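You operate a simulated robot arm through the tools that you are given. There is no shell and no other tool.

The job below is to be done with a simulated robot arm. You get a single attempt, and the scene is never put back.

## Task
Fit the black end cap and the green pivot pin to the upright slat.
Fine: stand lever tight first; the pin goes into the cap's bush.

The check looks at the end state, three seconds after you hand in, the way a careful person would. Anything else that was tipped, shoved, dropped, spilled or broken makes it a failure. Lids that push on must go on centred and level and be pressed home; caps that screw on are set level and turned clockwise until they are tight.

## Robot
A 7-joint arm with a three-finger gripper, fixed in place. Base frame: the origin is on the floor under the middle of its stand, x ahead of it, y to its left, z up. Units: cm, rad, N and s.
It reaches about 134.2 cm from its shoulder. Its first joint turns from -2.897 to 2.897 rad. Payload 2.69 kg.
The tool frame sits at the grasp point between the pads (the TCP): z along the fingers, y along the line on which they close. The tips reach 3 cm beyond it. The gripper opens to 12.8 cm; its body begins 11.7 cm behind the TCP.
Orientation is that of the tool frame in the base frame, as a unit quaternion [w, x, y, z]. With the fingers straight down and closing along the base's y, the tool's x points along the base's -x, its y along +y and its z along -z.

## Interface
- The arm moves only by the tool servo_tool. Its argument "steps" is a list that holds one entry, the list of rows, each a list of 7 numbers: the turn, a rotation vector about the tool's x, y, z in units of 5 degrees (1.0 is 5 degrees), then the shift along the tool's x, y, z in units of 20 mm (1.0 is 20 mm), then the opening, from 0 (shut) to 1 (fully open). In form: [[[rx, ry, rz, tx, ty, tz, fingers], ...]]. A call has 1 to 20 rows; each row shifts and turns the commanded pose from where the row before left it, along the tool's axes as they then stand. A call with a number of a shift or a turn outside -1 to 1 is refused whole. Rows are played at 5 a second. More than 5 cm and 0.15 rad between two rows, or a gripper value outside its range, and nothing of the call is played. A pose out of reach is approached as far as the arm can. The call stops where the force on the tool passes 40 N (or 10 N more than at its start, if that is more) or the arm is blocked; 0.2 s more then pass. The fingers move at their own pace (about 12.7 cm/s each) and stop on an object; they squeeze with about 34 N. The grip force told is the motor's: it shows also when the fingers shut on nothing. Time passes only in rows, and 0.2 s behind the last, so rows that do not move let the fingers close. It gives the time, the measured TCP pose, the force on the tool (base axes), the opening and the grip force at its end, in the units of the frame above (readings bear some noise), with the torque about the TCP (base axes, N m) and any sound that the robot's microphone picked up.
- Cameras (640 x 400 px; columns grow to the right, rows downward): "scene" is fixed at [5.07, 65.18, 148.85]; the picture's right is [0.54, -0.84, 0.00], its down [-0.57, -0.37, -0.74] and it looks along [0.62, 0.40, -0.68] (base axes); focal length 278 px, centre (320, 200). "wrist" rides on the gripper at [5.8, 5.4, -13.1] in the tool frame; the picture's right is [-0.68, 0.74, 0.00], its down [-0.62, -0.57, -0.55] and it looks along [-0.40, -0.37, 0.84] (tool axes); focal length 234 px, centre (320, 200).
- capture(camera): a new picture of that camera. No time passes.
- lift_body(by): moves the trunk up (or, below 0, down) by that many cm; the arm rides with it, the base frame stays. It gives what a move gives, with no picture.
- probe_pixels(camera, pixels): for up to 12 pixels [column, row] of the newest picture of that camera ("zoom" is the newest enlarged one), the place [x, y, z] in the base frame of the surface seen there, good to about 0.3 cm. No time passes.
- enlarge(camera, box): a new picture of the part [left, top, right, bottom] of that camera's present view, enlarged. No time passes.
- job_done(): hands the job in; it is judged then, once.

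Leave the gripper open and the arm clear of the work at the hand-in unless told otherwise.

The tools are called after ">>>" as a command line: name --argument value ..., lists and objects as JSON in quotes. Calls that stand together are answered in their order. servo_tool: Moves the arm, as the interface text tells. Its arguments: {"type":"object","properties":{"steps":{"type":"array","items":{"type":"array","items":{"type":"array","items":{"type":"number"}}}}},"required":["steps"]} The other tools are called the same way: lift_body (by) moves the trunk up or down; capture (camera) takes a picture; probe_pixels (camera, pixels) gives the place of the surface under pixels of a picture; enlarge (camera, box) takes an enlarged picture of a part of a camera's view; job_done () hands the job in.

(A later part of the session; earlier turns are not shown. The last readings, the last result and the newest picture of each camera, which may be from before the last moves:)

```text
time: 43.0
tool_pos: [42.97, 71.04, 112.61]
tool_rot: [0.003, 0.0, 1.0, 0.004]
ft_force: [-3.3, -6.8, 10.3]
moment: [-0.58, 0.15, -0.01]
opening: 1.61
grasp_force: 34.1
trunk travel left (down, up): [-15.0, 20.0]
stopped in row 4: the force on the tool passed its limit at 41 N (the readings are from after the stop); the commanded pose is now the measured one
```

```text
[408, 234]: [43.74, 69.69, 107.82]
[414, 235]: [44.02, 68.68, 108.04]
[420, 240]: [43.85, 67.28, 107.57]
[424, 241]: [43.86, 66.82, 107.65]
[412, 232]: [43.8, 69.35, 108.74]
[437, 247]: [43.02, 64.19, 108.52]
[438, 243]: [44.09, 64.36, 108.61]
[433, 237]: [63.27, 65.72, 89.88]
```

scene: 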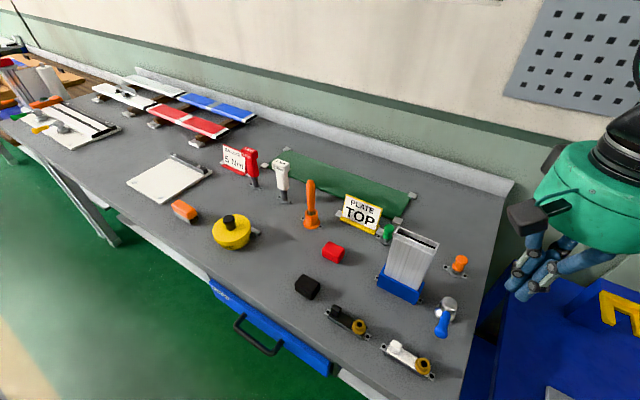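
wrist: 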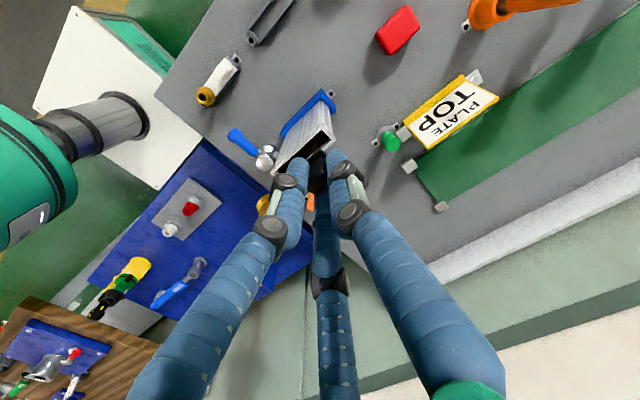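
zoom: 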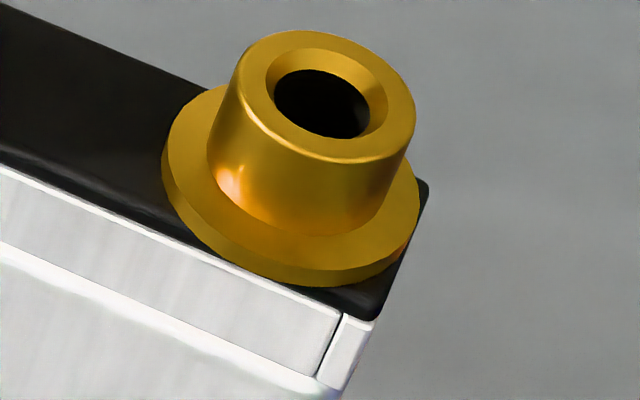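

The plate sits flush with no dark gap at either end. I'll take a fresh scene picture and probe the plate for level.

>>> capture --camera "scene"

>>> probe_pixels --camera "scene" --pixels '[[397, 231], [411, 235], [416, 233], [420, 238], [424, 240], [426, 238], [438, 247], [440, 241], [432, 230], [437, 233], [430, 236], [433, 239]]'

```text
taken
```

scene: 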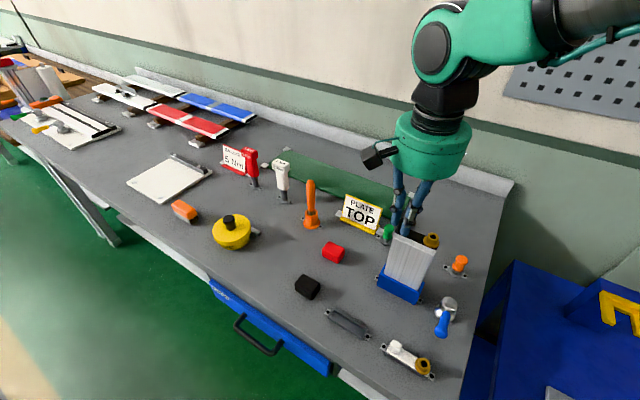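

```text
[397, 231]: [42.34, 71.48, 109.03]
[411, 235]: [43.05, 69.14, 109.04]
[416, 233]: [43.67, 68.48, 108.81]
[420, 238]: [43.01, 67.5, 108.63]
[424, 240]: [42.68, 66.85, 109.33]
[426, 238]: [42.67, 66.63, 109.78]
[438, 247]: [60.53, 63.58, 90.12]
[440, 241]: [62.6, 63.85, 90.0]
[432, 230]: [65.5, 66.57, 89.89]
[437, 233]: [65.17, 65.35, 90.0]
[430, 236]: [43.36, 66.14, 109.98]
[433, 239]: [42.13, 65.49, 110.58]
```

The plate top is at z≈109.0, flat on the rim. I'll open the fingers slowly and rise straight up.

>>> servo_tool --steps '[[[0, 0, 0, 0, 0, 0, 0.13], [0, 0, 0, 0, 0, 0, 0.16], [0, 0, 0, 0, 0, 0, 0.22], [0, 0, 0, 0, 0, 0, 0.3], [0, 0, 0, 0, 0, 0, 0.35], [0, 0, 0, 0, 0, -0.3, 0.35], [0, 0, 0, 0, 0, -0.6, 0.35], [0, 0, 0, 0, 0, -1, 0.35], [0, 0, 0, 0, 0, -1, 0.35], [0, 0, 0, 0, 0, -0.5, 0.35]]]'

>>> capture --camera "wrist"

>>> enlarge --camera "scene" --box '[375, 210, 455, 290]'

```text
time: 45.2
tool_pos: [43.1, 71.11, 119.28]
tool_rot: [0.002, 0.0, 1.0, 0.003]
ft_force: [0.3, -0.3, -0.1]
moment: [0.02, 0.01, -0.01]
opening: 4.48
grasp_force: 0.1
trunk travel left (down, up): [-15.0, 20.0]
```

```text
taken
```

wrist: 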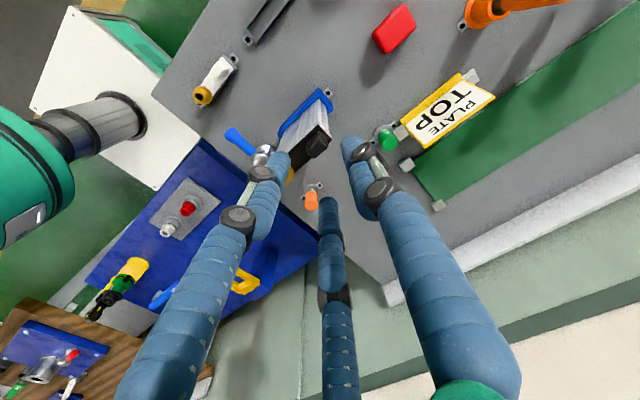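

```text
5.00 times, centred on (415, 250) of scene
```

zoom: 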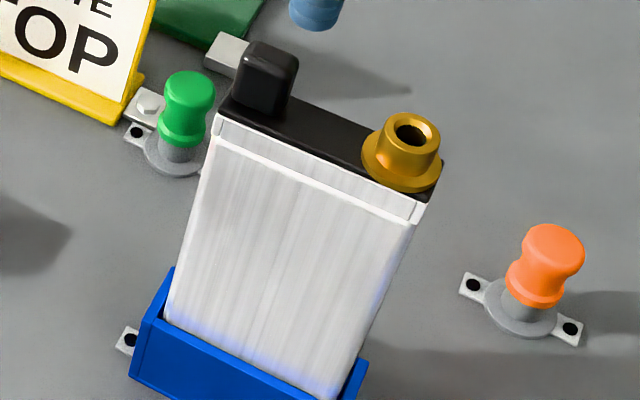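

The cap is on: straight, level and centred. Next is the green pin. I'll enlarge and measure it and its surroundings from both cameras.

>>> enlarge --camera "scene" --box '[370, 215, 410, 255]'

>>> probe_pixels --camera "zoom" --pixels '[[262, 110], [295, 115], [280, 85], [275, 135], [275, 165], [255, 190], [300, 195], [270, 220], [240, 215], [140, 170], [300, 290], [200, 150]]'

>>> enlarge --camera "wrist" --box '[360, 70, 500, 210]'

```text
10.00 times, centred on (390, 235) of scene
```

zoom: 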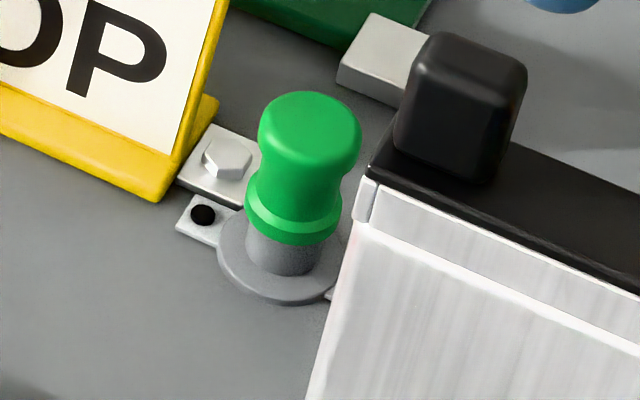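

```text
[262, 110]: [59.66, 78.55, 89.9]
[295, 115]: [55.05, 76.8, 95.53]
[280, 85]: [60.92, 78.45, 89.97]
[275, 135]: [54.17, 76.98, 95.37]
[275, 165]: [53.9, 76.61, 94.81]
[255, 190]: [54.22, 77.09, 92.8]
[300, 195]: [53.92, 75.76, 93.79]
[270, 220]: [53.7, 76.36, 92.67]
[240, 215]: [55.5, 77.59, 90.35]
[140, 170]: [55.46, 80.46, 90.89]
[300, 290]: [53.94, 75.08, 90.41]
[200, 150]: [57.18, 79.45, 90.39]
```

```text
2.86 times, centred on (430, 140) of wrist
```

zoom: 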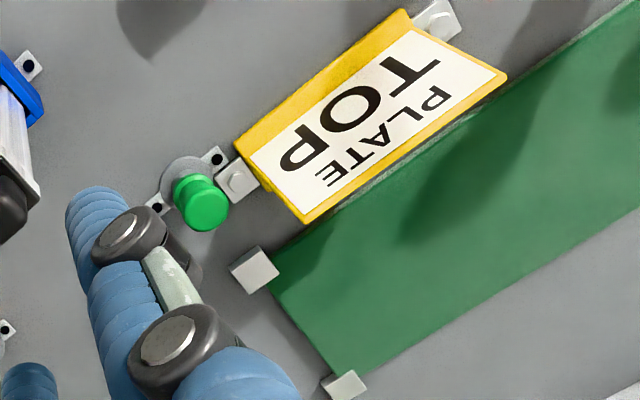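

Pin centre is about (54.45, 75.98), its knob spans z≈92.3–95.5 and is about 2 cm wide. The sign starts at y≈79.6, so a finger pointing to +y would be tight. I'll move high over the pin and then turn the tool 60° about its axis, so the single finger points to -y and the camera stays away from the slat.

>>> servo_tool --steps '[[[0.07, 0.046, 0, 0, 0, -0.3, 0.35], [0, 0, 0, -0.946, 0.406, 0, 0.35], [0, 0, 0, -0.946, 0.406, 0, 0.35], [0, 0, 0, -0.946, 0.406, 0, 0.35], [0, 0, 0, -0.946, 0.406, 0, 0.35], [0, 0, 0, -0.946, 0.406, 0, 0.35], [0, 0, 0, -0.946, 0.406, 0, 0.35], [0, 0, 0, 0, 0, 0, 0.35]]]'

>>> servo_tool --steps '[[[0, 0, 1, 0, 0, 0, 0.35], [0, 0, 1, 0, 0, 0, 0.35], [0, 0, 1, 0, 0, 0, 0.35], [0, 0, 1, 0, 0, 0, 0.35], [0, 0, 1, 0, 0, 0, 0.35], [0, 0, 1, 0, 0, 0, 0.35], [0, 0, 1, 0, 0, 0, 0.35], [0, 0, 1, 0, 0, 0, 0.35], [0, 0, 1, 0, 0, 0, 0.35], [0, 0, 1, 0, 0, 0, 0.35], [0, 0, 1, 0, 0, 0, 0.35], [0, 0, 1, 0, 0, 0, 0.35], [0, 0, 0, 0, 0, 0, 0.35], [0, 0, 0, 0, 0, 0, 0.35]]]'

>>> capture --camera "wrist"

>>> capture --camera "scene"

```text
time: 47.0
tool_pos: [54.5, 75.82, 119.86]
tool_rot: [-0.001, 0.0, 1.0, 0.0]
ft_force: [0.5, -0.2, -0.2]
moment: [0.0, 0.03, -0.03]
opening: 4.45
grasp_force: 0.0
trunk travel left (down, up): [-15.0, 20.0]
```

```text
time: 50.0
tool_pos: [54.27, 75.88, 119.87]
tool_rot: [0.0, 0.5, 0.866, 0.0]
ft_force: [0.4, -0.2, 0.2]
moment: [0.0, 0.0, -0.01]
opening: 4.5
grasp_force: 0.0
trunk travel left (down, up): [-15.0, 20.0]
```

```text
taken
```

wrist: 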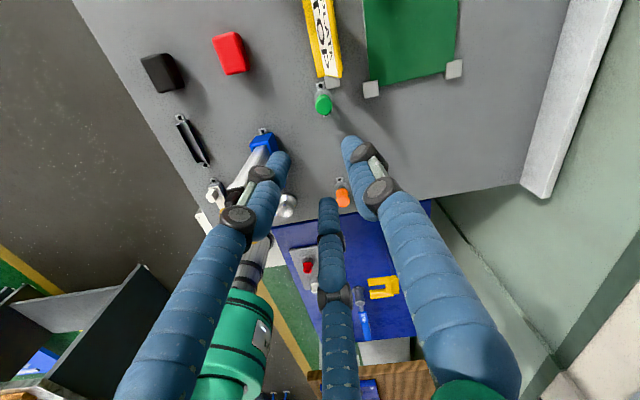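

```text
taken
```

scene: 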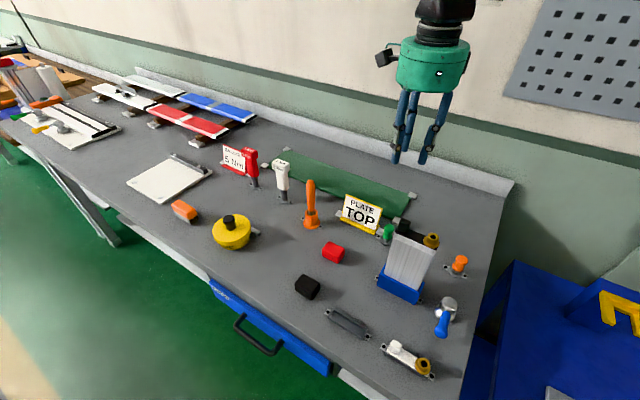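

The turn is done and nothing is near the gripper. I'll lower to about z 104 to see the pin from close between the fingers.

>>> servo_tool --steps '[[[0, 0, 0, 0, 0, 1, 0.35], [0, 0, 0, 0, 0, 1, 0.35], [0, 0, 0, 0, 0, 1, 0.35], [0, 0, 0, 0, 0, 1, 0.35], [0, 0, 0, 0, 0, 1, 0.35], [0, 0, 0, 0, 0, 1, 0.35], [0, 0, 0, 0, 0, 1, 0.35], [0, 0, 0, 0, 0, 1, 0.35], [0, 0, 0, 0, 0, 0, 0.35]]]'

>>> capture --camera "wrist"

>>> enlarge --camera "wrist" --box '[270, 80, 390, 200]'

>>> enlarge --camera "scene" --box '[350, 190, 430, 270]'

```text
time: 52.0
tool_pos: [54.43, 75.76, 103.79]
tool_rot: [0.001, 0.5, 0.866, 0.0]
ft_force: [0.3, 0.7, 0.8]
moment: [-0.06, -0.01, 0.0]
opening: 4.48
grasp_force: 0.1
trunk travel left (down, up): [-15.0, 20.0]
```

```text
taken
```

wrist: 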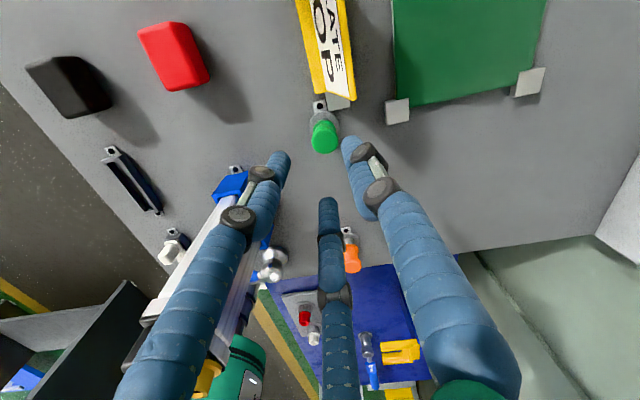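

```text
3.33 times, centred on (330, 140) of wrist
```

zoom: 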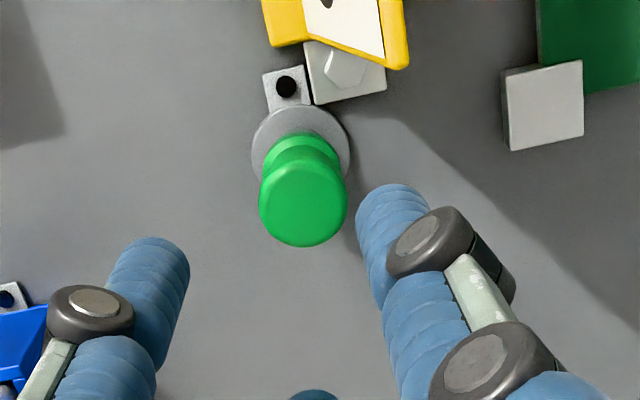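

```text
5.00 times, centred on (390, 230) of scene
```

zoom: 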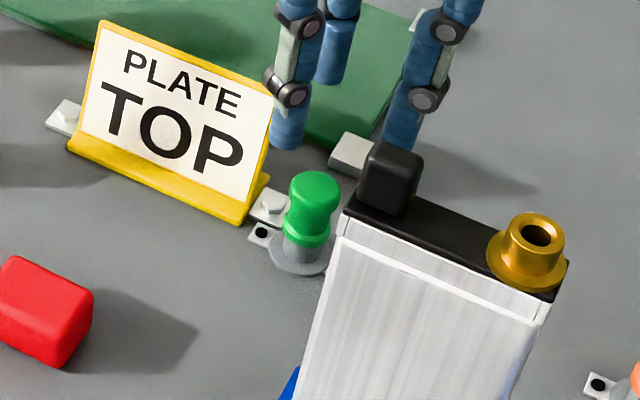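

I'll probe the knob's top in the wrist picture and compare it with the TCP reading of (54.4, 75.8).

>>> enlarge --camera "wrist" --box '[300, 100, 350, 160]'

>>> probe_pixels --camera "zoom" --pixels '[[280, 260], [230, 260], [330, 260], [280, 215], [280, 305], [240, 225], [320, 225], [240, 295], [320, 295], [280, 120], [200, 140], [340, 140]]'

```text
6.67 times, centred on (325, 130) of wrist
```

zoom: 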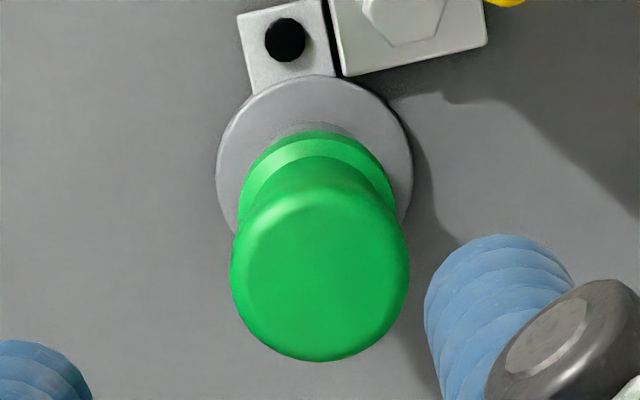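

```text
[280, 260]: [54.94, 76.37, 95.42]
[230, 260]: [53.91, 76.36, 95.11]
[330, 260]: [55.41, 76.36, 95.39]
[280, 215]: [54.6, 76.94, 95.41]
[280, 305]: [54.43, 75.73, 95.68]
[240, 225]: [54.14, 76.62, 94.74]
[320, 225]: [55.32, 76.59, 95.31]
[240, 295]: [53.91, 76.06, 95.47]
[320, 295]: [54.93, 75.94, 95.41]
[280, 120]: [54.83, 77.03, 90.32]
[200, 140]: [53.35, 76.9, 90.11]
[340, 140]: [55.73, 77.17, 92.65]
```

Combining the cameras puts the pin at about (54.85, 76.17), with a knob about 2.4 cm across. I'll shift (+0.47, +0.35) and lower to z≈98, with the tips just about at the knob top, then re-check centring.

>>> servo_tool --steps '[[[0, 0, 0, 0.034, 0.29, 0, 0.35], [0, 0, 0, 0, 0, 0.6, 0.35], [0, 0, 0, 0, 0, 0.6, 0.35], [0, 0, 0, 0, 0, 0.6, 0.35], [0, 0, 0, 0, 0, 0.6, 0.35], [0, 0, 0, 0, 0, 0.2, 0.35], [0, 0, 0, 0, 0, 0, 0.35]]]'

>>> capture --camera "wrist"

>>> enlarge --camera "wrist" --box '[260, 100, 380, 220]'

>>> enlarge --camera "scene" --box '[360, 190, 420, 260]'

```text
time: 53.6
tool_pos: [54.96, 76.36, 98.61]
tool_rot: [-0.001, 0.5, 0.866, 0.0]
ft_force: [0.7, -0.7, 0.9]
moment: [0.02, -0.01, 0.02]
opening: 4.48
grasp_force: 0.0
trunk travel left (down, up): [-15.0, 20.0]
```

```text
taken
```

wrist: 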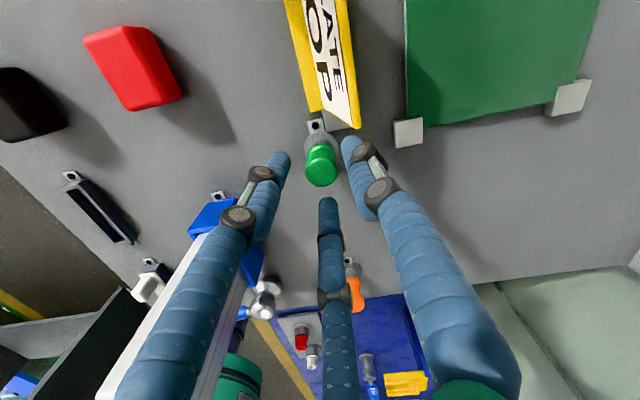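

```text
3.33 times, centred on (320, 160) of wrist
```

zoom: 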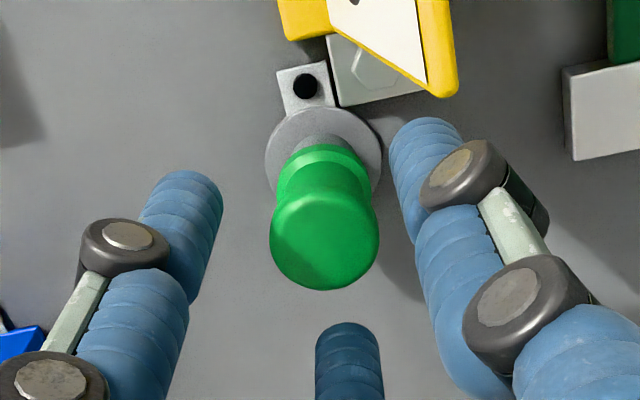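

```text
5.71 times, centred on (390, 225) of scene
```

zoom: 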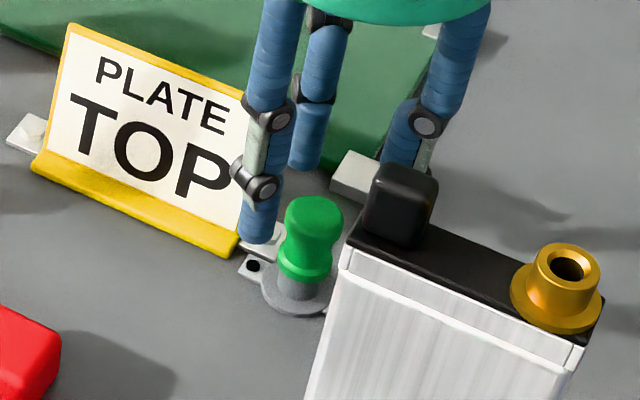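

The knob is centred between the fingers within about 2 mm. Before the last descent I'll check the height of the bolt block beside the pin.

>>> probe_pixels --camera "wrist" --pixels '[[336, 122], [330, 121], [341, 126], [312, 125], [326, 112], [352, 125], [321, 172], [348, 150]]'

```text
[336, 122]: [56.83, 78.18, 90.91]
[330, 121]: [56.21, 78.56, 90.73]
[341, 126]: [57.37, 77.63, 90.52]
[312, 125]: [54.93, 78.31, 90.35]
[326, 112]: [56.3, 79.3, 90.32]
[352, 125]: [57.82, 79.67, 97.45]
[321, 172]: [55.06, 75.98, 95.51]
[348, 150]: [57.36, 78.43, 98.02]
```

The bolt block's top is below z 91, but the sign's edge at (57.8, 79.7) is near the finger knuckle. I'll turn another 15° to move that finger away from the sign, narrow the opening a little, and re-check.

>>> servo_tool --steps '[[[0, 0, 0.75, 0, 0, 0, 0.33], [0, 0, 0.75, 0, 0, 0, 0.31], [0, 0, 0.75, 0, 0, 0, 0.3], [0, 0, 0.75, 0, 0, 0, 0.3], [0, 0, 0, 0, 0, 0, 0.3]]]'

>>> capture --camera "wrist"

>>> enlarge --camera "wrist" --box '[260, 100, 380, 220]'

```text
time: 54.8
tool_pos: [54.91, 76.25, 98.67]
tool_rot: [-0.001, 0.609, 0.793, 0.0]
ft_force: [-0.1, 0.2, 0.3]
moment: [0.01, 0.01, 0.03]
opening: 3.84
grasp_force: 0.0
trunk travel left (down, up): [-15.0, 20.0]
```

```text
taken
```

wrist: 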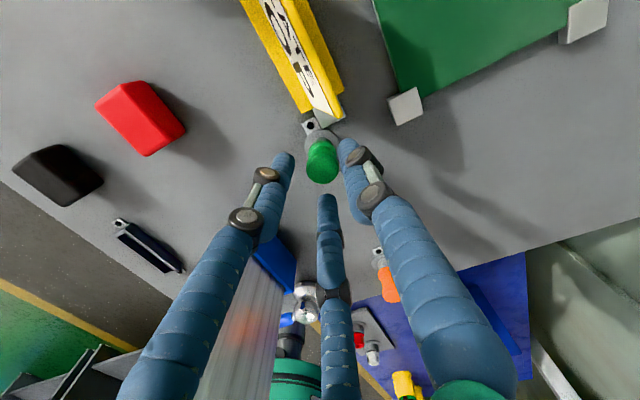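

```text
3.33 times, centred on (320, 160) of wrist
```

zoom: 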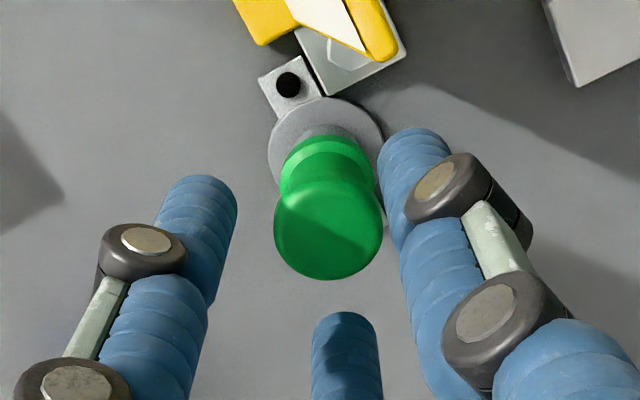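

The knob sits about 2 mm toward the right-hand finger, so I'll shift 1.5 mm that way, then lower in small steps to TCP z≈95.8.

>>> servo_tool --steps '[[[0, 0, 0, 0, 0.08, 0, 0.3], [0, 0, 0, 0, 0, 0.4, 0.3], [0, 0, 0, 0, 0, 0.4, 0.3], [0, 0, 0, 0, 0, 0.4, 0.3], [0, 0, 0, 0, 0, 0.23, 0.3], [0, 0, 0, 0, 0, 0, 0.3]]]'

>>> enlarge --camera "wrist" --box '[260, 100, 380, 220]'

>>> enlarge --camera "scene" --box '[360, 200, 420, 260]'

```text
time: 56.2
tool_pos: [55.04, 76.14, 95.78]
tool_rot: [0.0, 0.609, 0.793, 0.0]
ft_force: [0.2, 0.1, 0.2]
moment: [0.01, 0.0, 0.0]
opening: 3.85
grasp_force: 0.0
trunk travel left (down, up): [-15.0, 20.0]
```

```text
3.33 times, centred on (320, 160) of wrist
```

zoom: 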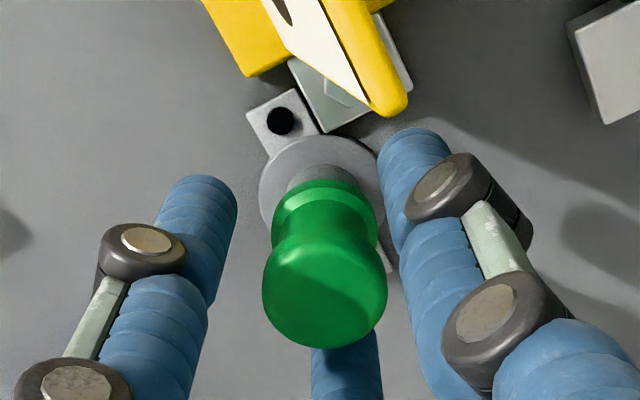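

```text
6.67 times, centred on (390, 230) of scene
```

zoom: 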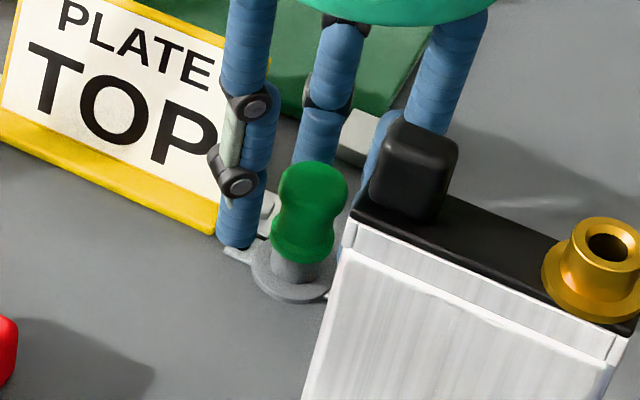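

There's no contact and the knob is between the fingers with the tips at z≈92.8. I'll close gradually on it.

>>> servo_tool --steps '[[[0, 0, 0, 0, 0, 0, 0.26], [0, 0, 0, 0, 0, 0, 0.23], [0, 0, 0, 0, 0, 0, 0.2], [0, 0, 0, 0, 0, 0, 0.18], [0, 0, 0, 0, 0, 0, 0.15], [0, 0, 0, 0, 0, 0, 0.1], [0, 0, 0, 0, 0, 0, 0], [0, 0, 0, 0, 0, 0, 0]]]'

>>> enlarge --camera "wrist" --box '[260, 100, 380, 220]'

>>> enlarge --camera "scene" --box '[360, 200, 420, 260]'

```text
time: 58.0
tool_pos: [55.03, 76.22, 95.76]
tool_rot: [0.0, 0.609, 0.793, 0.0]
ft_force: [-0.7, 0.2, -0.3]
moment: [0.0, 0.03, 0.01]
opening: 2.03
grasp_force: 34.1
trunk travel left (down, up): [-15.0, 20.0]
```

```text
3.33 times, centred on (320, 160) of wrist
```

zoom: 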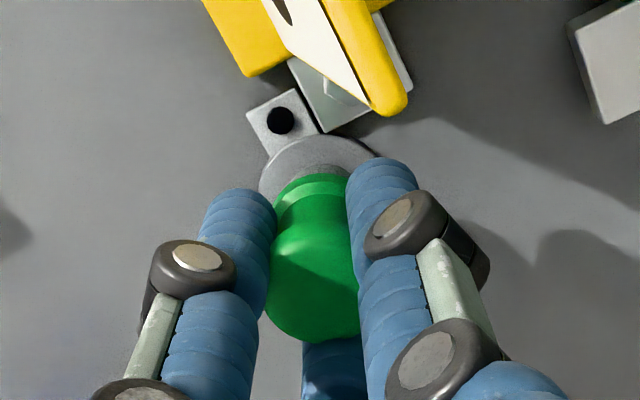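

```text
6.67 times, centred on (390, 230) of scene
```

zoom: 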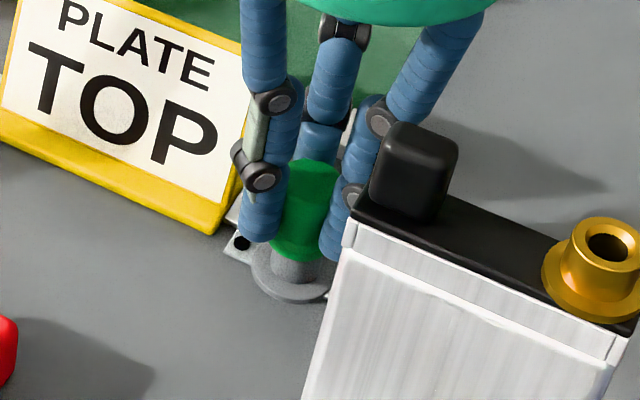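

Gripped at 2.03 cm with 34 N and no side force. I'll lift slowly straight up.

>>> servo_tool --steps '[[[0, 0, 0, 0, 0, -0.2, 0], [0, 0, 0, 0, 0, -0.3, 0], [0, 0, 0, 0, 0, -0.4, 0], [0, 0, 0, 0, 0, -0.5, 0], [0, 0, 0, 0, 0, -0.6, 0], [0, 0, 0, 0, 0, -0.8, 0], [0, 0, 0, 0, 0, -1, 0], [0, 0, 0, 0, 0, -1, 0], [0, 0, 0, 0, 0, 0, 0]]]'

>>> capture --camera "wrist"

>>> enlarge --camera "scene" --box '[350, 160, 450, 260]'

```text
time: 60.0
tool_pos: [54.78, 76.2, 105.42]
tool_rot: [0.001, 0.609, 0.793, 0.001]
ft_force: [0.3, 0.3, 1.0]
moment: [0.06, -0.02, 0.04]
opening: 2.05
grasp_force: 34.2
trunk travel left (down, up): [-15.0, 20.0]
```

```text
taken
```

wrist: 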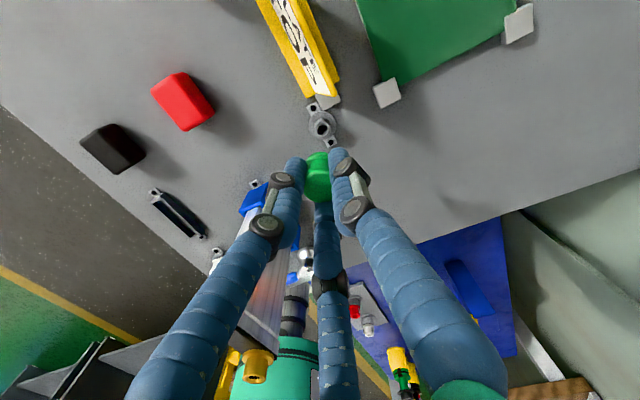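

```text
4.00 times, centred on (400, 210) of scene
```

zoom: 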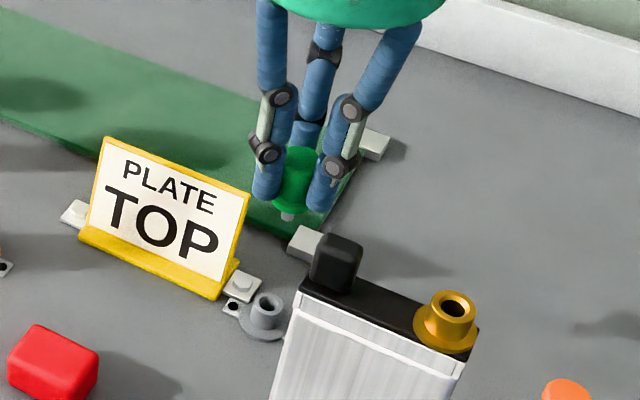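

The pin is out of its holder with a short grey stem below the knob. I'll zoom to see the stem's length and whether it hangs straight.

>>> enlarge --camera "scene" --box '[380, 185, 410, 220]'

>>> probe_pixels --camera "zoom" --pixels '[[240, 130], [225, 100], [220, 200], [225, 230], [230, 250], [215, 245], [235, 180], [220, 265]]'

>>> enlarge --camera "wrist" --box '[285, 80, 365, 210]'

```text
11.43 times, centred on (395, 202) of scene
```

zoom: 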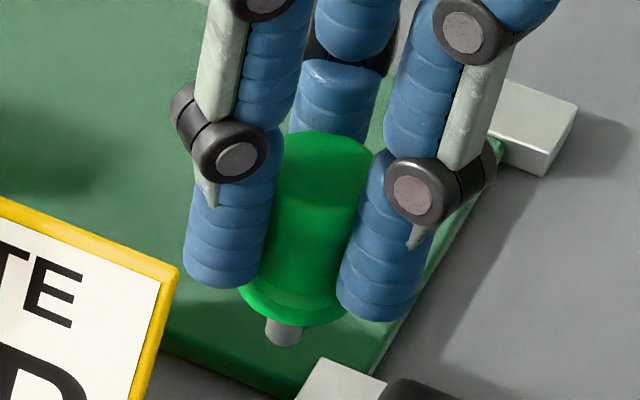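

```text
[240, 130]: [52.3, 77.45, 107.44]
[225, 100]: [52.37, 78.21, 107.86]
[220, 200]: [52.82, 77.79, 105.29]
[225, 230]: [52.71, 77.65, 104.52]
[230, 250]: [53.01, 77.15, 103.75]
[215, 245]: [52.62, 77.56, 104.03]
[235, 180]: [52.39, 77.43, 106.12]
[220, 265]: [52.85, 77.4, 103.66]
```

```text
3.08 times, centred on (325, 145) of wrist
```

zoom: 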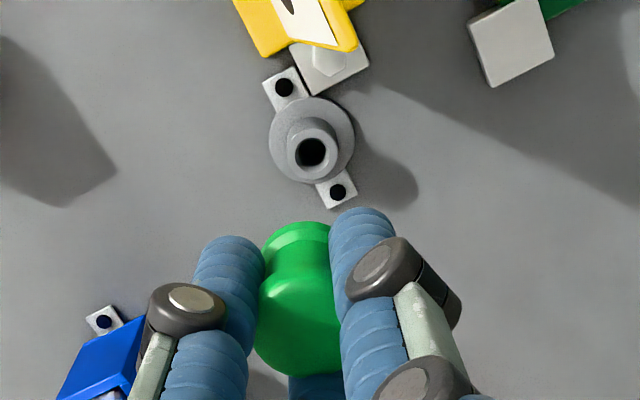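

The stem is about 0.8 cm thick and reaches about 5.3 cm below the TCP. Now I'll fix the position of the bush's bore on the slat.

>>> enlarge --camera "scene" --box '[420, 225, 450, 255]'

>>> probe_pixels --camera "zoom" --pixels '[[285, 80], [210, 115], [355, 140], [265, 180], [275, 140], [310, 100], [240, 150], [330, 160], [255, 95], [345, 115], [225, 140], [300, 180]]'

```text
13.33 times, centred on (435, 240) of scene
```

zoom: 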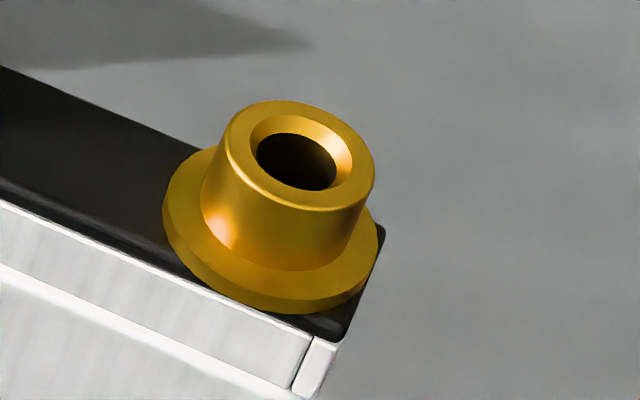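

```text
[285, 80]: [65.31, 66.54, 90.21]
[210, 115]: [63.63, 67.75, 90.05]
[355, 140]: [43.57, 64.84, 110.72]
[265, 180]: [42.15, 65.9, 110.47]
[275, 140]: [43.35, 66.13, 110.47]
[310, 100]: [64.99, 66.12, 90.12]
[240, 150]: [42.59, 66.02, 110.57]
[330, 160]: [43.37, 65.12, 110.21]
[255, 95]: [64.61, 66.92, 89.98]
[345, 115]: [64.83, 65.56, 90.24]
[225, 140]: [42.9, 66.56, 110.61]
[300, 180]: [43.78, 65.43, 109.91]
```

The bush bore is at about (43.0, 65.53) with its top at z≈110.6. I'll raise the pin to TCP z≈119.5, so the stem end at about 114 is above the tab's 111.7, and move over the bush.

>>> servo_tool --steps '[[[0, 0, 0, 0, 0, -1, 0], [0, 0, 0, 0, 0, -1, 0], [0, 0, 0, 0, 0, -1, 0], [0, 0, 0, 0, 0, -1, 0], [0, 0, 0, 0, 0, -1, 0], [0, 0, 0, 0, 0, -1, 0], [0, 0, 0, 0, 0, -1, 0], [0, 0, 0, -0.3, -0.588, 0, 0], [0, 0, 0, -0.453, -0.888, 0, 0], [0, 0, 0, -0.453, -0.888, 0, 0], [0, 0, 0, -0.453, -0.888, 0, 0], [0, 0, 0, -0.453, -0.888, 0, 0], [0, 0, 0, -0.453, -0.888, 0, 0], [0, 0, 0, -0.453, -0.888, 0, 0], [0, 0, 0, -0.453, -0.888, 0, 0], [0, 0, 0, -0.153, -0.3, 0, 0], [0, 0, 0, 0, 0, 0, 0], [0, 0, 0, 0, 0, 0, 0]]]'

>>> capture --camera "wrist"

>>> enlarge --camera "scene" --box '[395, 180, 465, 260]'

```text
time: 63.8
tool_pos: [43.12, 65.51, 119.32]
tool_rot: [0.0, 0.608, 0.794, 0.0]
ft_force: [-0.2, 0.1, -0.3]
moment: [0.01, 0.0, 0.04]
opening: 2.0
grasp_force: 34.4
trunk travel left (down, up): [-15.0, 20.0]
```

```text
taken
```

wrist: 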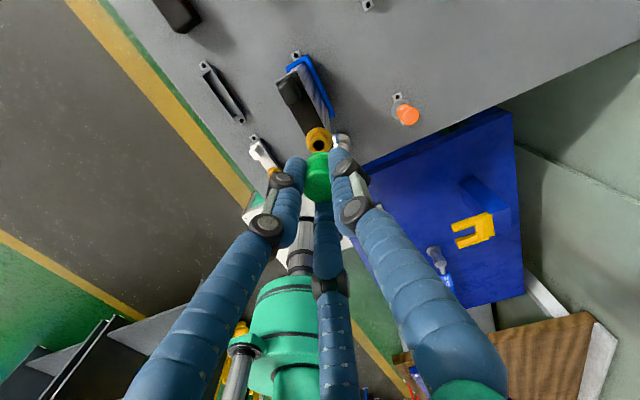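

```text
5.00 times, centred on (430, 220) of scene
```

zoom: 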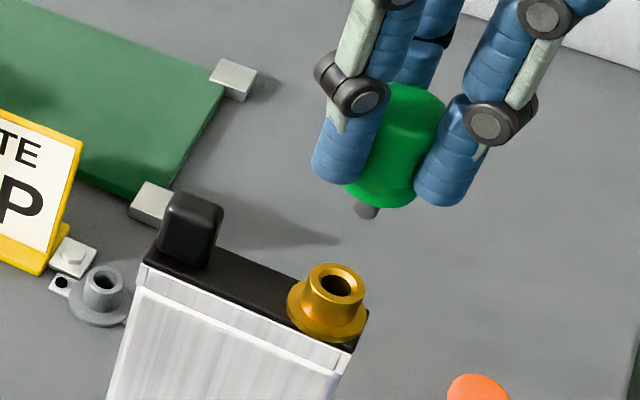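

The pin hangs over the bush. I'll lower to TCP z≈116.8, leaving the stem end about 1 cm above the bush, then compare stem and bore.

>>> servo_tool --steps '[[[0, 0, 0, 0, 0, 0.4, 0], [0, 0, 0, 0, 0, 0.4, 0], [0, 0, 0, 0, 0, 0.3, 0], [0, 0, 0, 0, 0, 0.2, 0], [0, 0, 0, 0, 0, 0, 0], [0, 0, 0, 0, 0, 0, 0]]]'

>>> enlarge --camera "scene" --box '[415, 205, 455, 255]'

>>> enlarge --camera "wrist" --box '[285, 90, 355, 190]'

```text
time: 65.2
tool_pos: [43.28, 65.51, 116.64]
tool_rot: [0.0, 0.609, 0.793, 0.0]
ft_force: [-0.3, -0.1, 0.1]
moment: [0.0, 0.03, -0.03]
opening: 2.03
grasp_force: 34.3
trunk travel left (down, up): [-15.0, 20.0]
```

```text
8.00 times, centred on (435, 230) of scene
```

zoom: 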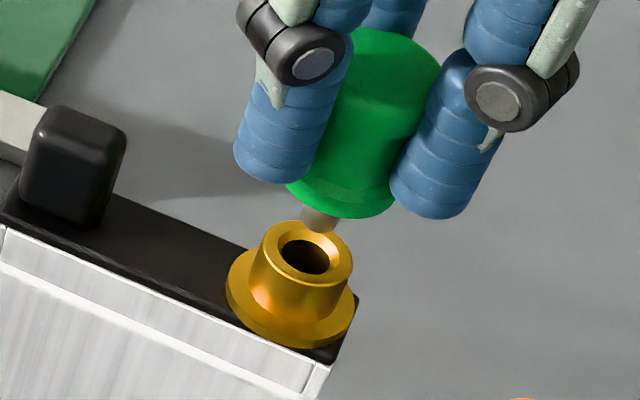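

```text
4.00 times, centred on (320, 140) of wrist
```

zoom: 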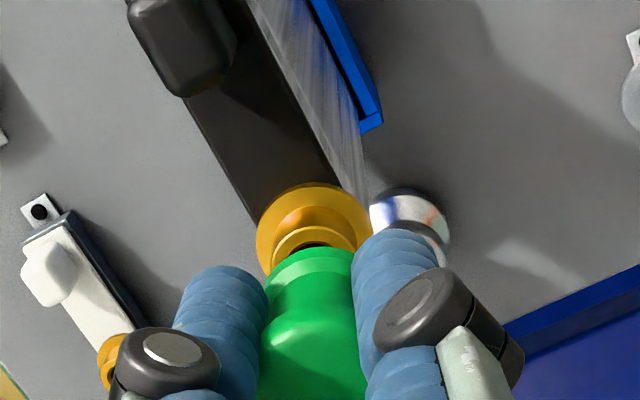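

Both views show the stem nearly over the bore. I'll zoom tighter for the last alignment.

>>> enlarge --camera "scene" --box '[425, 220, 445, 242]'

>>> enlarge --camera "wrist" --box '[298, 130, 342, 174]'

>>> servo_tool --steps '[[[0, 0, 0, 0, 0, 0, 0], [0, 0, 0, 0, 0, 0, 0]]]'

```text
16.00 times, centred on (435, 231) of scene
```

zoom: 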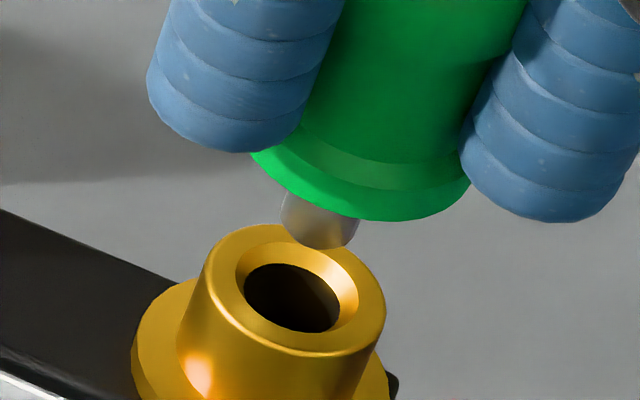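

```text
9.09 times, centred on (320, 152) of wrist
```

zoom: 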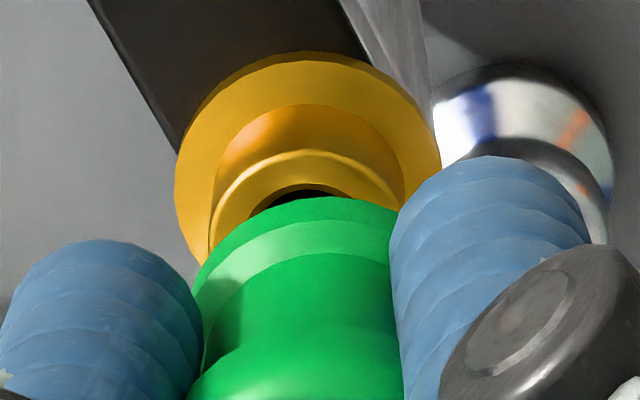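

```text
time: 65.8
tool_pos: [43.09, 65.49, 116.59]
tool_rot: [-0.001, 0.609, 0.793, 0.0]
ft_force: [0.2, 0.0, -0.1]
moment: [-0.02, 0.01, 0.0]
opening: 2.04
grasp_force: 34.3
trunk travel left (down, up): [-15.0, 20.0]
```

In the 16× view the bore is about 1.0 cm wide with a 1.3 cm chamfer, and the stem is about 0.84 cm. The stem looks about 1 mm too far in +x, so I'll shift it and lower in small steps into the chamfer.

>>> servo_tool --steps '[[[0, 0, 0, 0, -0.055, 0, 0], [0, 0, 0, 0, 0, 0.15, 0], [0, 0, 0, 0, 0, 0.15, 0], [0, 0, 0, 0, 0, 0.1, 0], [0, 0, 0, 0, 0, 0, 0]]]'

>>> enlarge --camera "scene" --box '[425, 220, 445, 242]'

```text
time: 67.0
tool_pos: [43.04, 65.59, 115.95]
tool_rot: [-0.001, 0.609, 0.793, -0.001]
ft_force: [-0.8, -0.8, -0.3]
moment: [0.02, 0.01, 0.0]
opening: 2.02
grasp_force: 34.1
trunk travel left (down, up): [-15.0, 20.0]
```

```text
16.00 times, centred on (435, 231) of scene
```

zoom: 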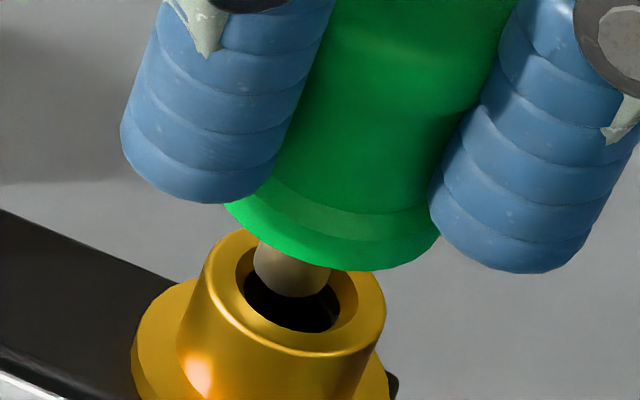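

The stem's lower end is now just above the bore, about 1.5 mm to the left in the picture (toward +y). I'll shift it (+0.07, -0.12) and lower another 3 mm.

>>> servo_tool --steps '[[[0, 0, 0, -0.067, 0.018, 0, 0], [0, 0, 0, 0, 0, 0.08, 0], [0, 0, 0, 0, 0, 0.07, 0], [0, 0, 0, 0, 0, 0, 0]]]'

>>> enlarge --camera "scene" --box '[425, 220, 445, 242]'

>>> enlarge --camera "wrist" --box '[298, 130, 342, 174]'

```text
time: 68.0
tool_pos: [43.15, 65.38, 115.6]
tool_rot: [0.0, 0.609, 0.793, 0.001]
ft_force: [0.3, 0.5, 0.1]
moment: [0.02, 0.05, -0.04]
opening: 2.04
grasp_force: 33.6
trunk travel left (down, up): [-15.0, 20.0]
```

```text
16.00 times, centred on (435, 231) of scene
```

zoom: 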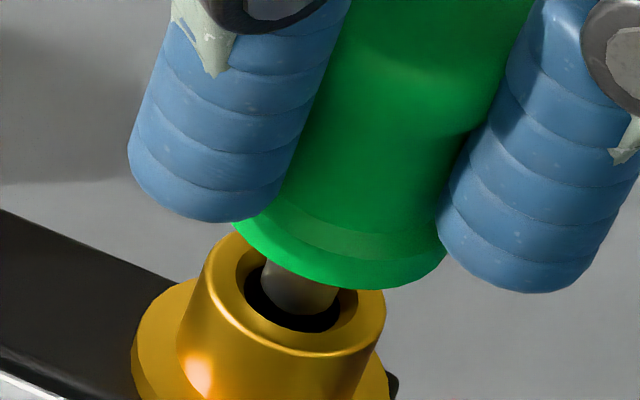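

```text
9.09 times, centred on (320, 152) of wrist
```

zoom: 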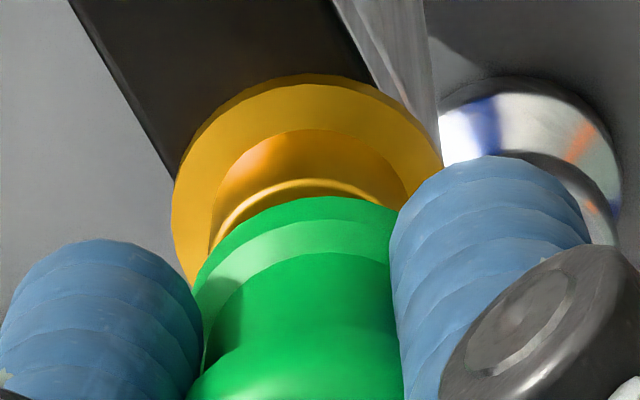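

The stem is centred in the bore's mouth with no force. I'll lower another 6 mm in small steps.

>>> servo_tool --steps '[[[0, 0, 0, 0.01, 0, 0.1, 0], [0, 0, 0, 0, 0, 0.1, 0], [0, 0, 0, 0, 0, 0.1, 0], [0, 0, 0, 0, 0, 0, 0]]]'

>>> enlarge --camera "scene" --box '[425, 220, 445, 242]'

```text
time: 69.0
tool_pos: [42.96, 65.47, 115.01]
tool_rot: [-0.001, 0.609, 0.793, 0.001]
ft_force: [0.1, -0.4, -0.3]
moment: [0.0, 0.0, 0.01]
opening: 2.01
grasp_force: 33.9
trunk travel left (down, up): [-15.0, 20.0]
```

```text
16.00 times, centred on (435, 231) of scene
```

zoom: 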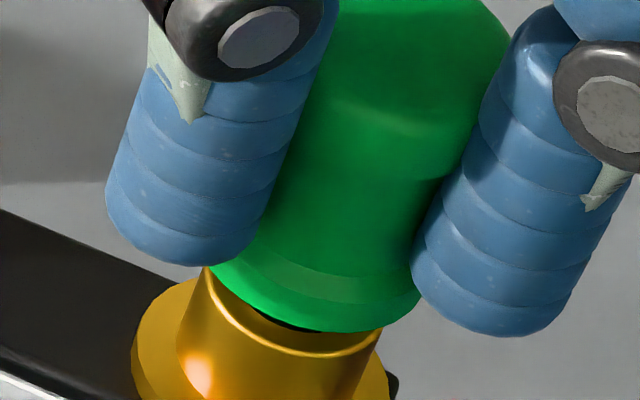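

The stem is inside the bore with zero side force. I'll lower further in small steps until the knob seats on the bush.

>>> servo_tool --steps '[[[0, 0, 0, 0, 0, 0.1, 0], [0, 0, 0, 0, 0, 0.1, 0], [0, 0, 0, 0, 0, 0.08, 0], [0, 0, 0, 0, 0, 0, 0]]]'

>>> enlarge --camera "scene" --box '[425, 220, 445, 242]'

```text
time: 70.0
tool_pos: [43.01, 65.49, 114.54]
tool_rot: [0.0, 0.609, 0.793, 0.0]
ft_force: [-9.5, 4.2, -1.7]
moment: [0.22, 0.61, 0.03]
opening: 2.01
grasp_force: 34.0
trunk travel left (down, up): [-15.0, 20.0]
```

```text
16.00 times, centred on (435, 231) of scene
```

zoom: 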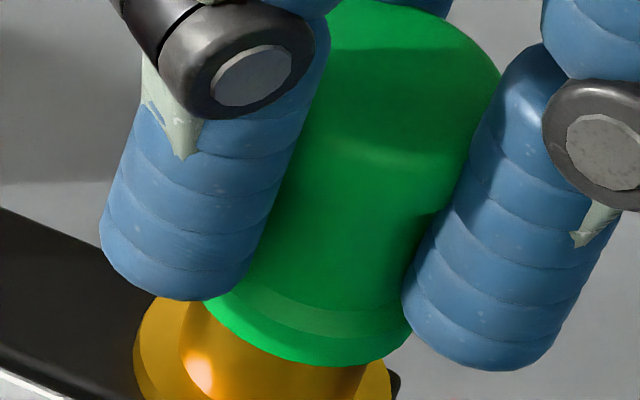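

The bore's wall pushes back with (-9.5, +4.2) N, so I'll relieve it by moving (-0.12, +0.05) cm and re-read.

>>> servo_tool --steps '[[[0, 0, 0, 0.04, -0.052, 0, 0], [0, 0, 0, 0, 0, 0, 0]]]'

```text
time: 70.6
tool_pos: [42.9, 65.39, 114.48]
tool_rot: [0.0, 0.609, 0.793, 0.0]
ft_force: [-3.3, -1.1, -2.0]
moment: [-0.01, 0.18, 0.02]
opening: 2.05
grasp_force: 34.0
trunk travel left (down, up): [-15.0, 20.0]
```

Relieved to (-3.3, -1.1) N. One more small shift, then on down.

>>> servo_tool --steps '[[[0, 0, 0, 0.0, -0.02, 0, 0], [0, 0, 0, 0, 0, 0.06, 0], [0, 0, 0, 0, 0, 0.06, 0], [0, 0, 0, 0, 0, 0, 0]]]'

>>> enlarge --camera "scene" --box '[422, 222, 446, 246]'

```text
time: 71.6
tool_pos: [42.98, 65.43, 114.36]
tool_rot: [-0.001, 0.609, 0.793, 0.001]
ft_force: [0.2, -0.2, 8.8]
moment: [-0.02, 0.01, 0.01]
opening: 2.0
grasp_force: 34.1
trunk travel left (down, up): [-15.0, 20.0]
```

```text
16.00 times, centred on (434, 234) of scene
```

zoom: 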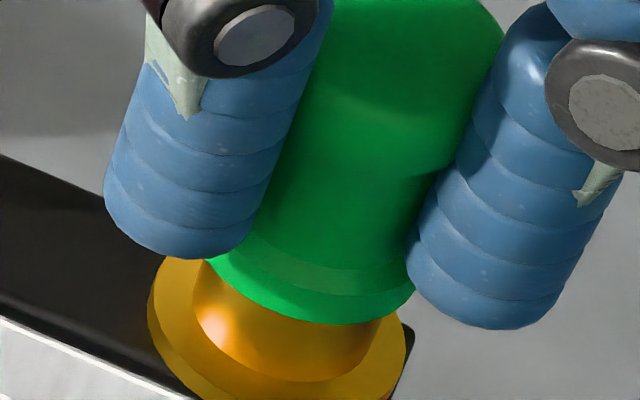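

The vertical reaction is now 8.8 N with no side force, and the knob's collar appears to be on the bush. I'll press a little further to seat it.

>>> servo_tool --steps '[[[0, 0, 0, 0, 0, 0.04, 0], [0, 0, 0, 0, 0, 0.04, 0], [0, 0, 0, 0, 0, 0.04, 0], [0, 0, 0, 0, 0, 0.04, 0], [0, 0, 0, 0, 0, 0, 0]]]'

>>> enlarge --camera "scene" --box '[422, 222, 446, 246]'

```text
time: 72.8
tool_pos: [42.86, 65.44, 114.14]
tool_rot: [-0.002, 0.609, 0.793, 0.001]
ft_force: [4.0, -3.6, 36.4]
moment: [-0.1, -0.22, 0.0]
opening: 2.03
grasp_force: 34.4
trunk travel left (down, up): [-15.0, 20.0]
```

```text
16.00 times, centred on (434, 234) of scene
```

zoom: 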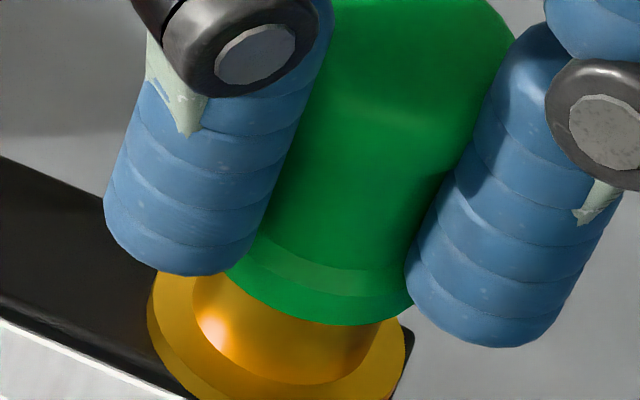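

At 36 N the knob no longer moves on the bush and the fingers slid slightly on it, so the pin is seated. I'll open slowly and rise straight up.

>>> servo_tool --steps '[[[0, 0, 0, 0, 0, -0.05, 0], [0, 0, 0, 0, 0, 0, 0.17], [0, 0, 0, 0, 0, 0, 0.2], [0, 0, 0, 0, 0, 0, 0.25], [0, 0, 0, 0, 0, 0, 0.32], [0, 0, 0, 0, 0, 0, 0.36], [0, 0, 0, 0, 0, -0.3, 0.36], [0, 0, 0, 0, 0, -0.6, 0.36], [0, 0, 0, 0, 0, -1, 0.36], [0, 0, 0, 0, 0, -1, 0.36], [0, 0, 0, 0, 0, -1, 0.36]]]'

>>> capture --camera "wrist"

>>> enlarge --camera "scene" --box '[385, 205, 455, 275]'

```text
time: 75.2
tool_pos: [42.75, 65.52, 121.9]
tool_rot: [0.0, 0.609, 0.793, 0.0]
ft_force: [0.0, -0.4, 0.0]
moment: [-0.01, 0.02, -0.01]
opening: 4.6
grasp_force: 0.1
trunk travel left (down, up): [-15.0, 20.0]
```

```text
taken
```

wrist: 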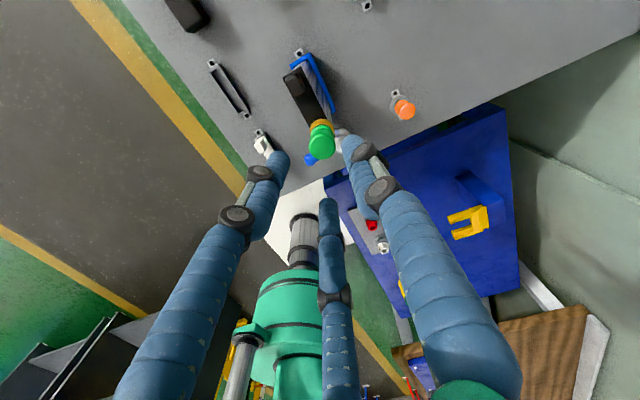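

```text
5.71 times, centred on (420, 240) of scene
```

zoom: 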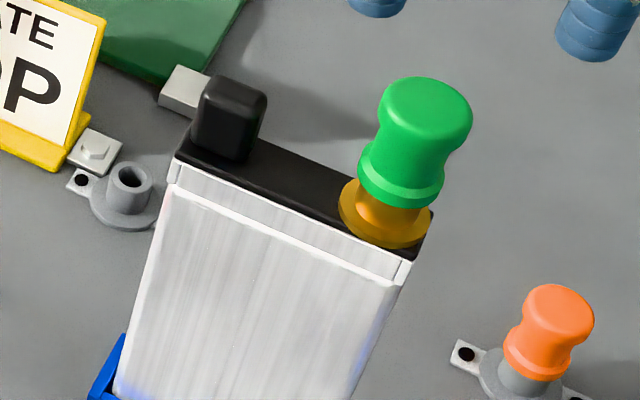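

The pin stands upright in the bush. I'll zoom in for gaps and check the cap's level again.

>>> enlarge --camera "scene" --box '[420, 220, 444, 250]'

>>> enlarge --camera "scene" --box '[392, 222, 442, 262]'

>>> enlarge --camera "wrist" --box '[270, 40, 370, 180]'

```text
13.33 times, centred on (432, 235) of scene
```

zoom: 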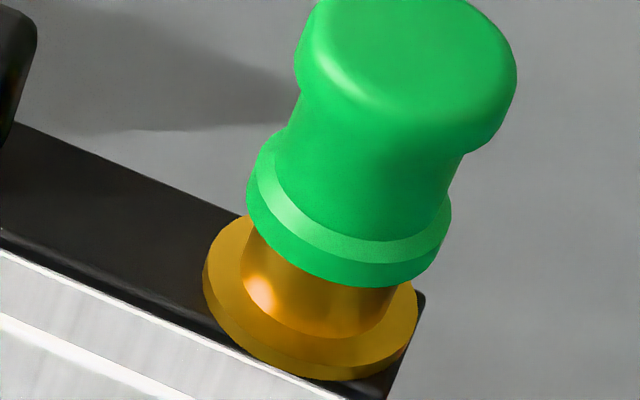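

```text
10.00 times, centred on (417, 242) of scene
```

zoom: 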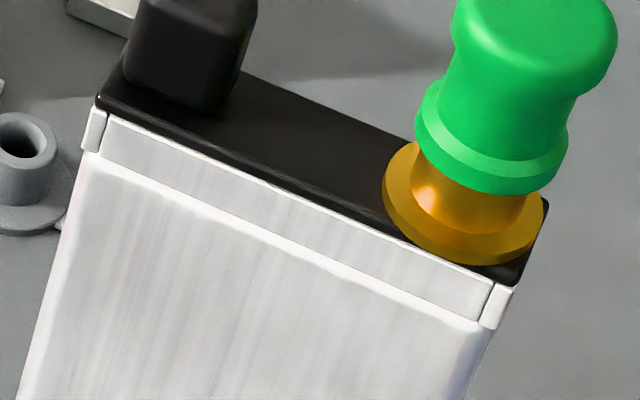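

```text
2.86 times, centred on (320, 110) of wrist
```

zoom: 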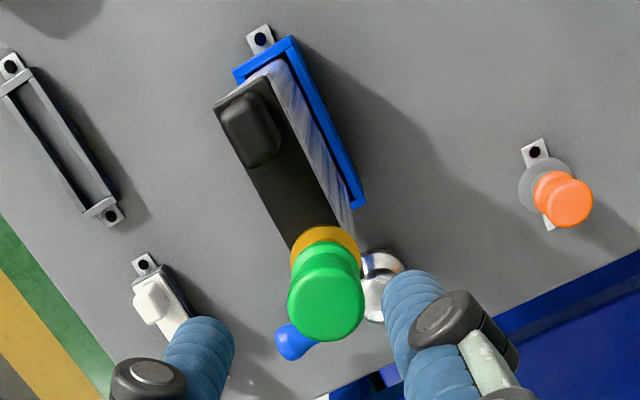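

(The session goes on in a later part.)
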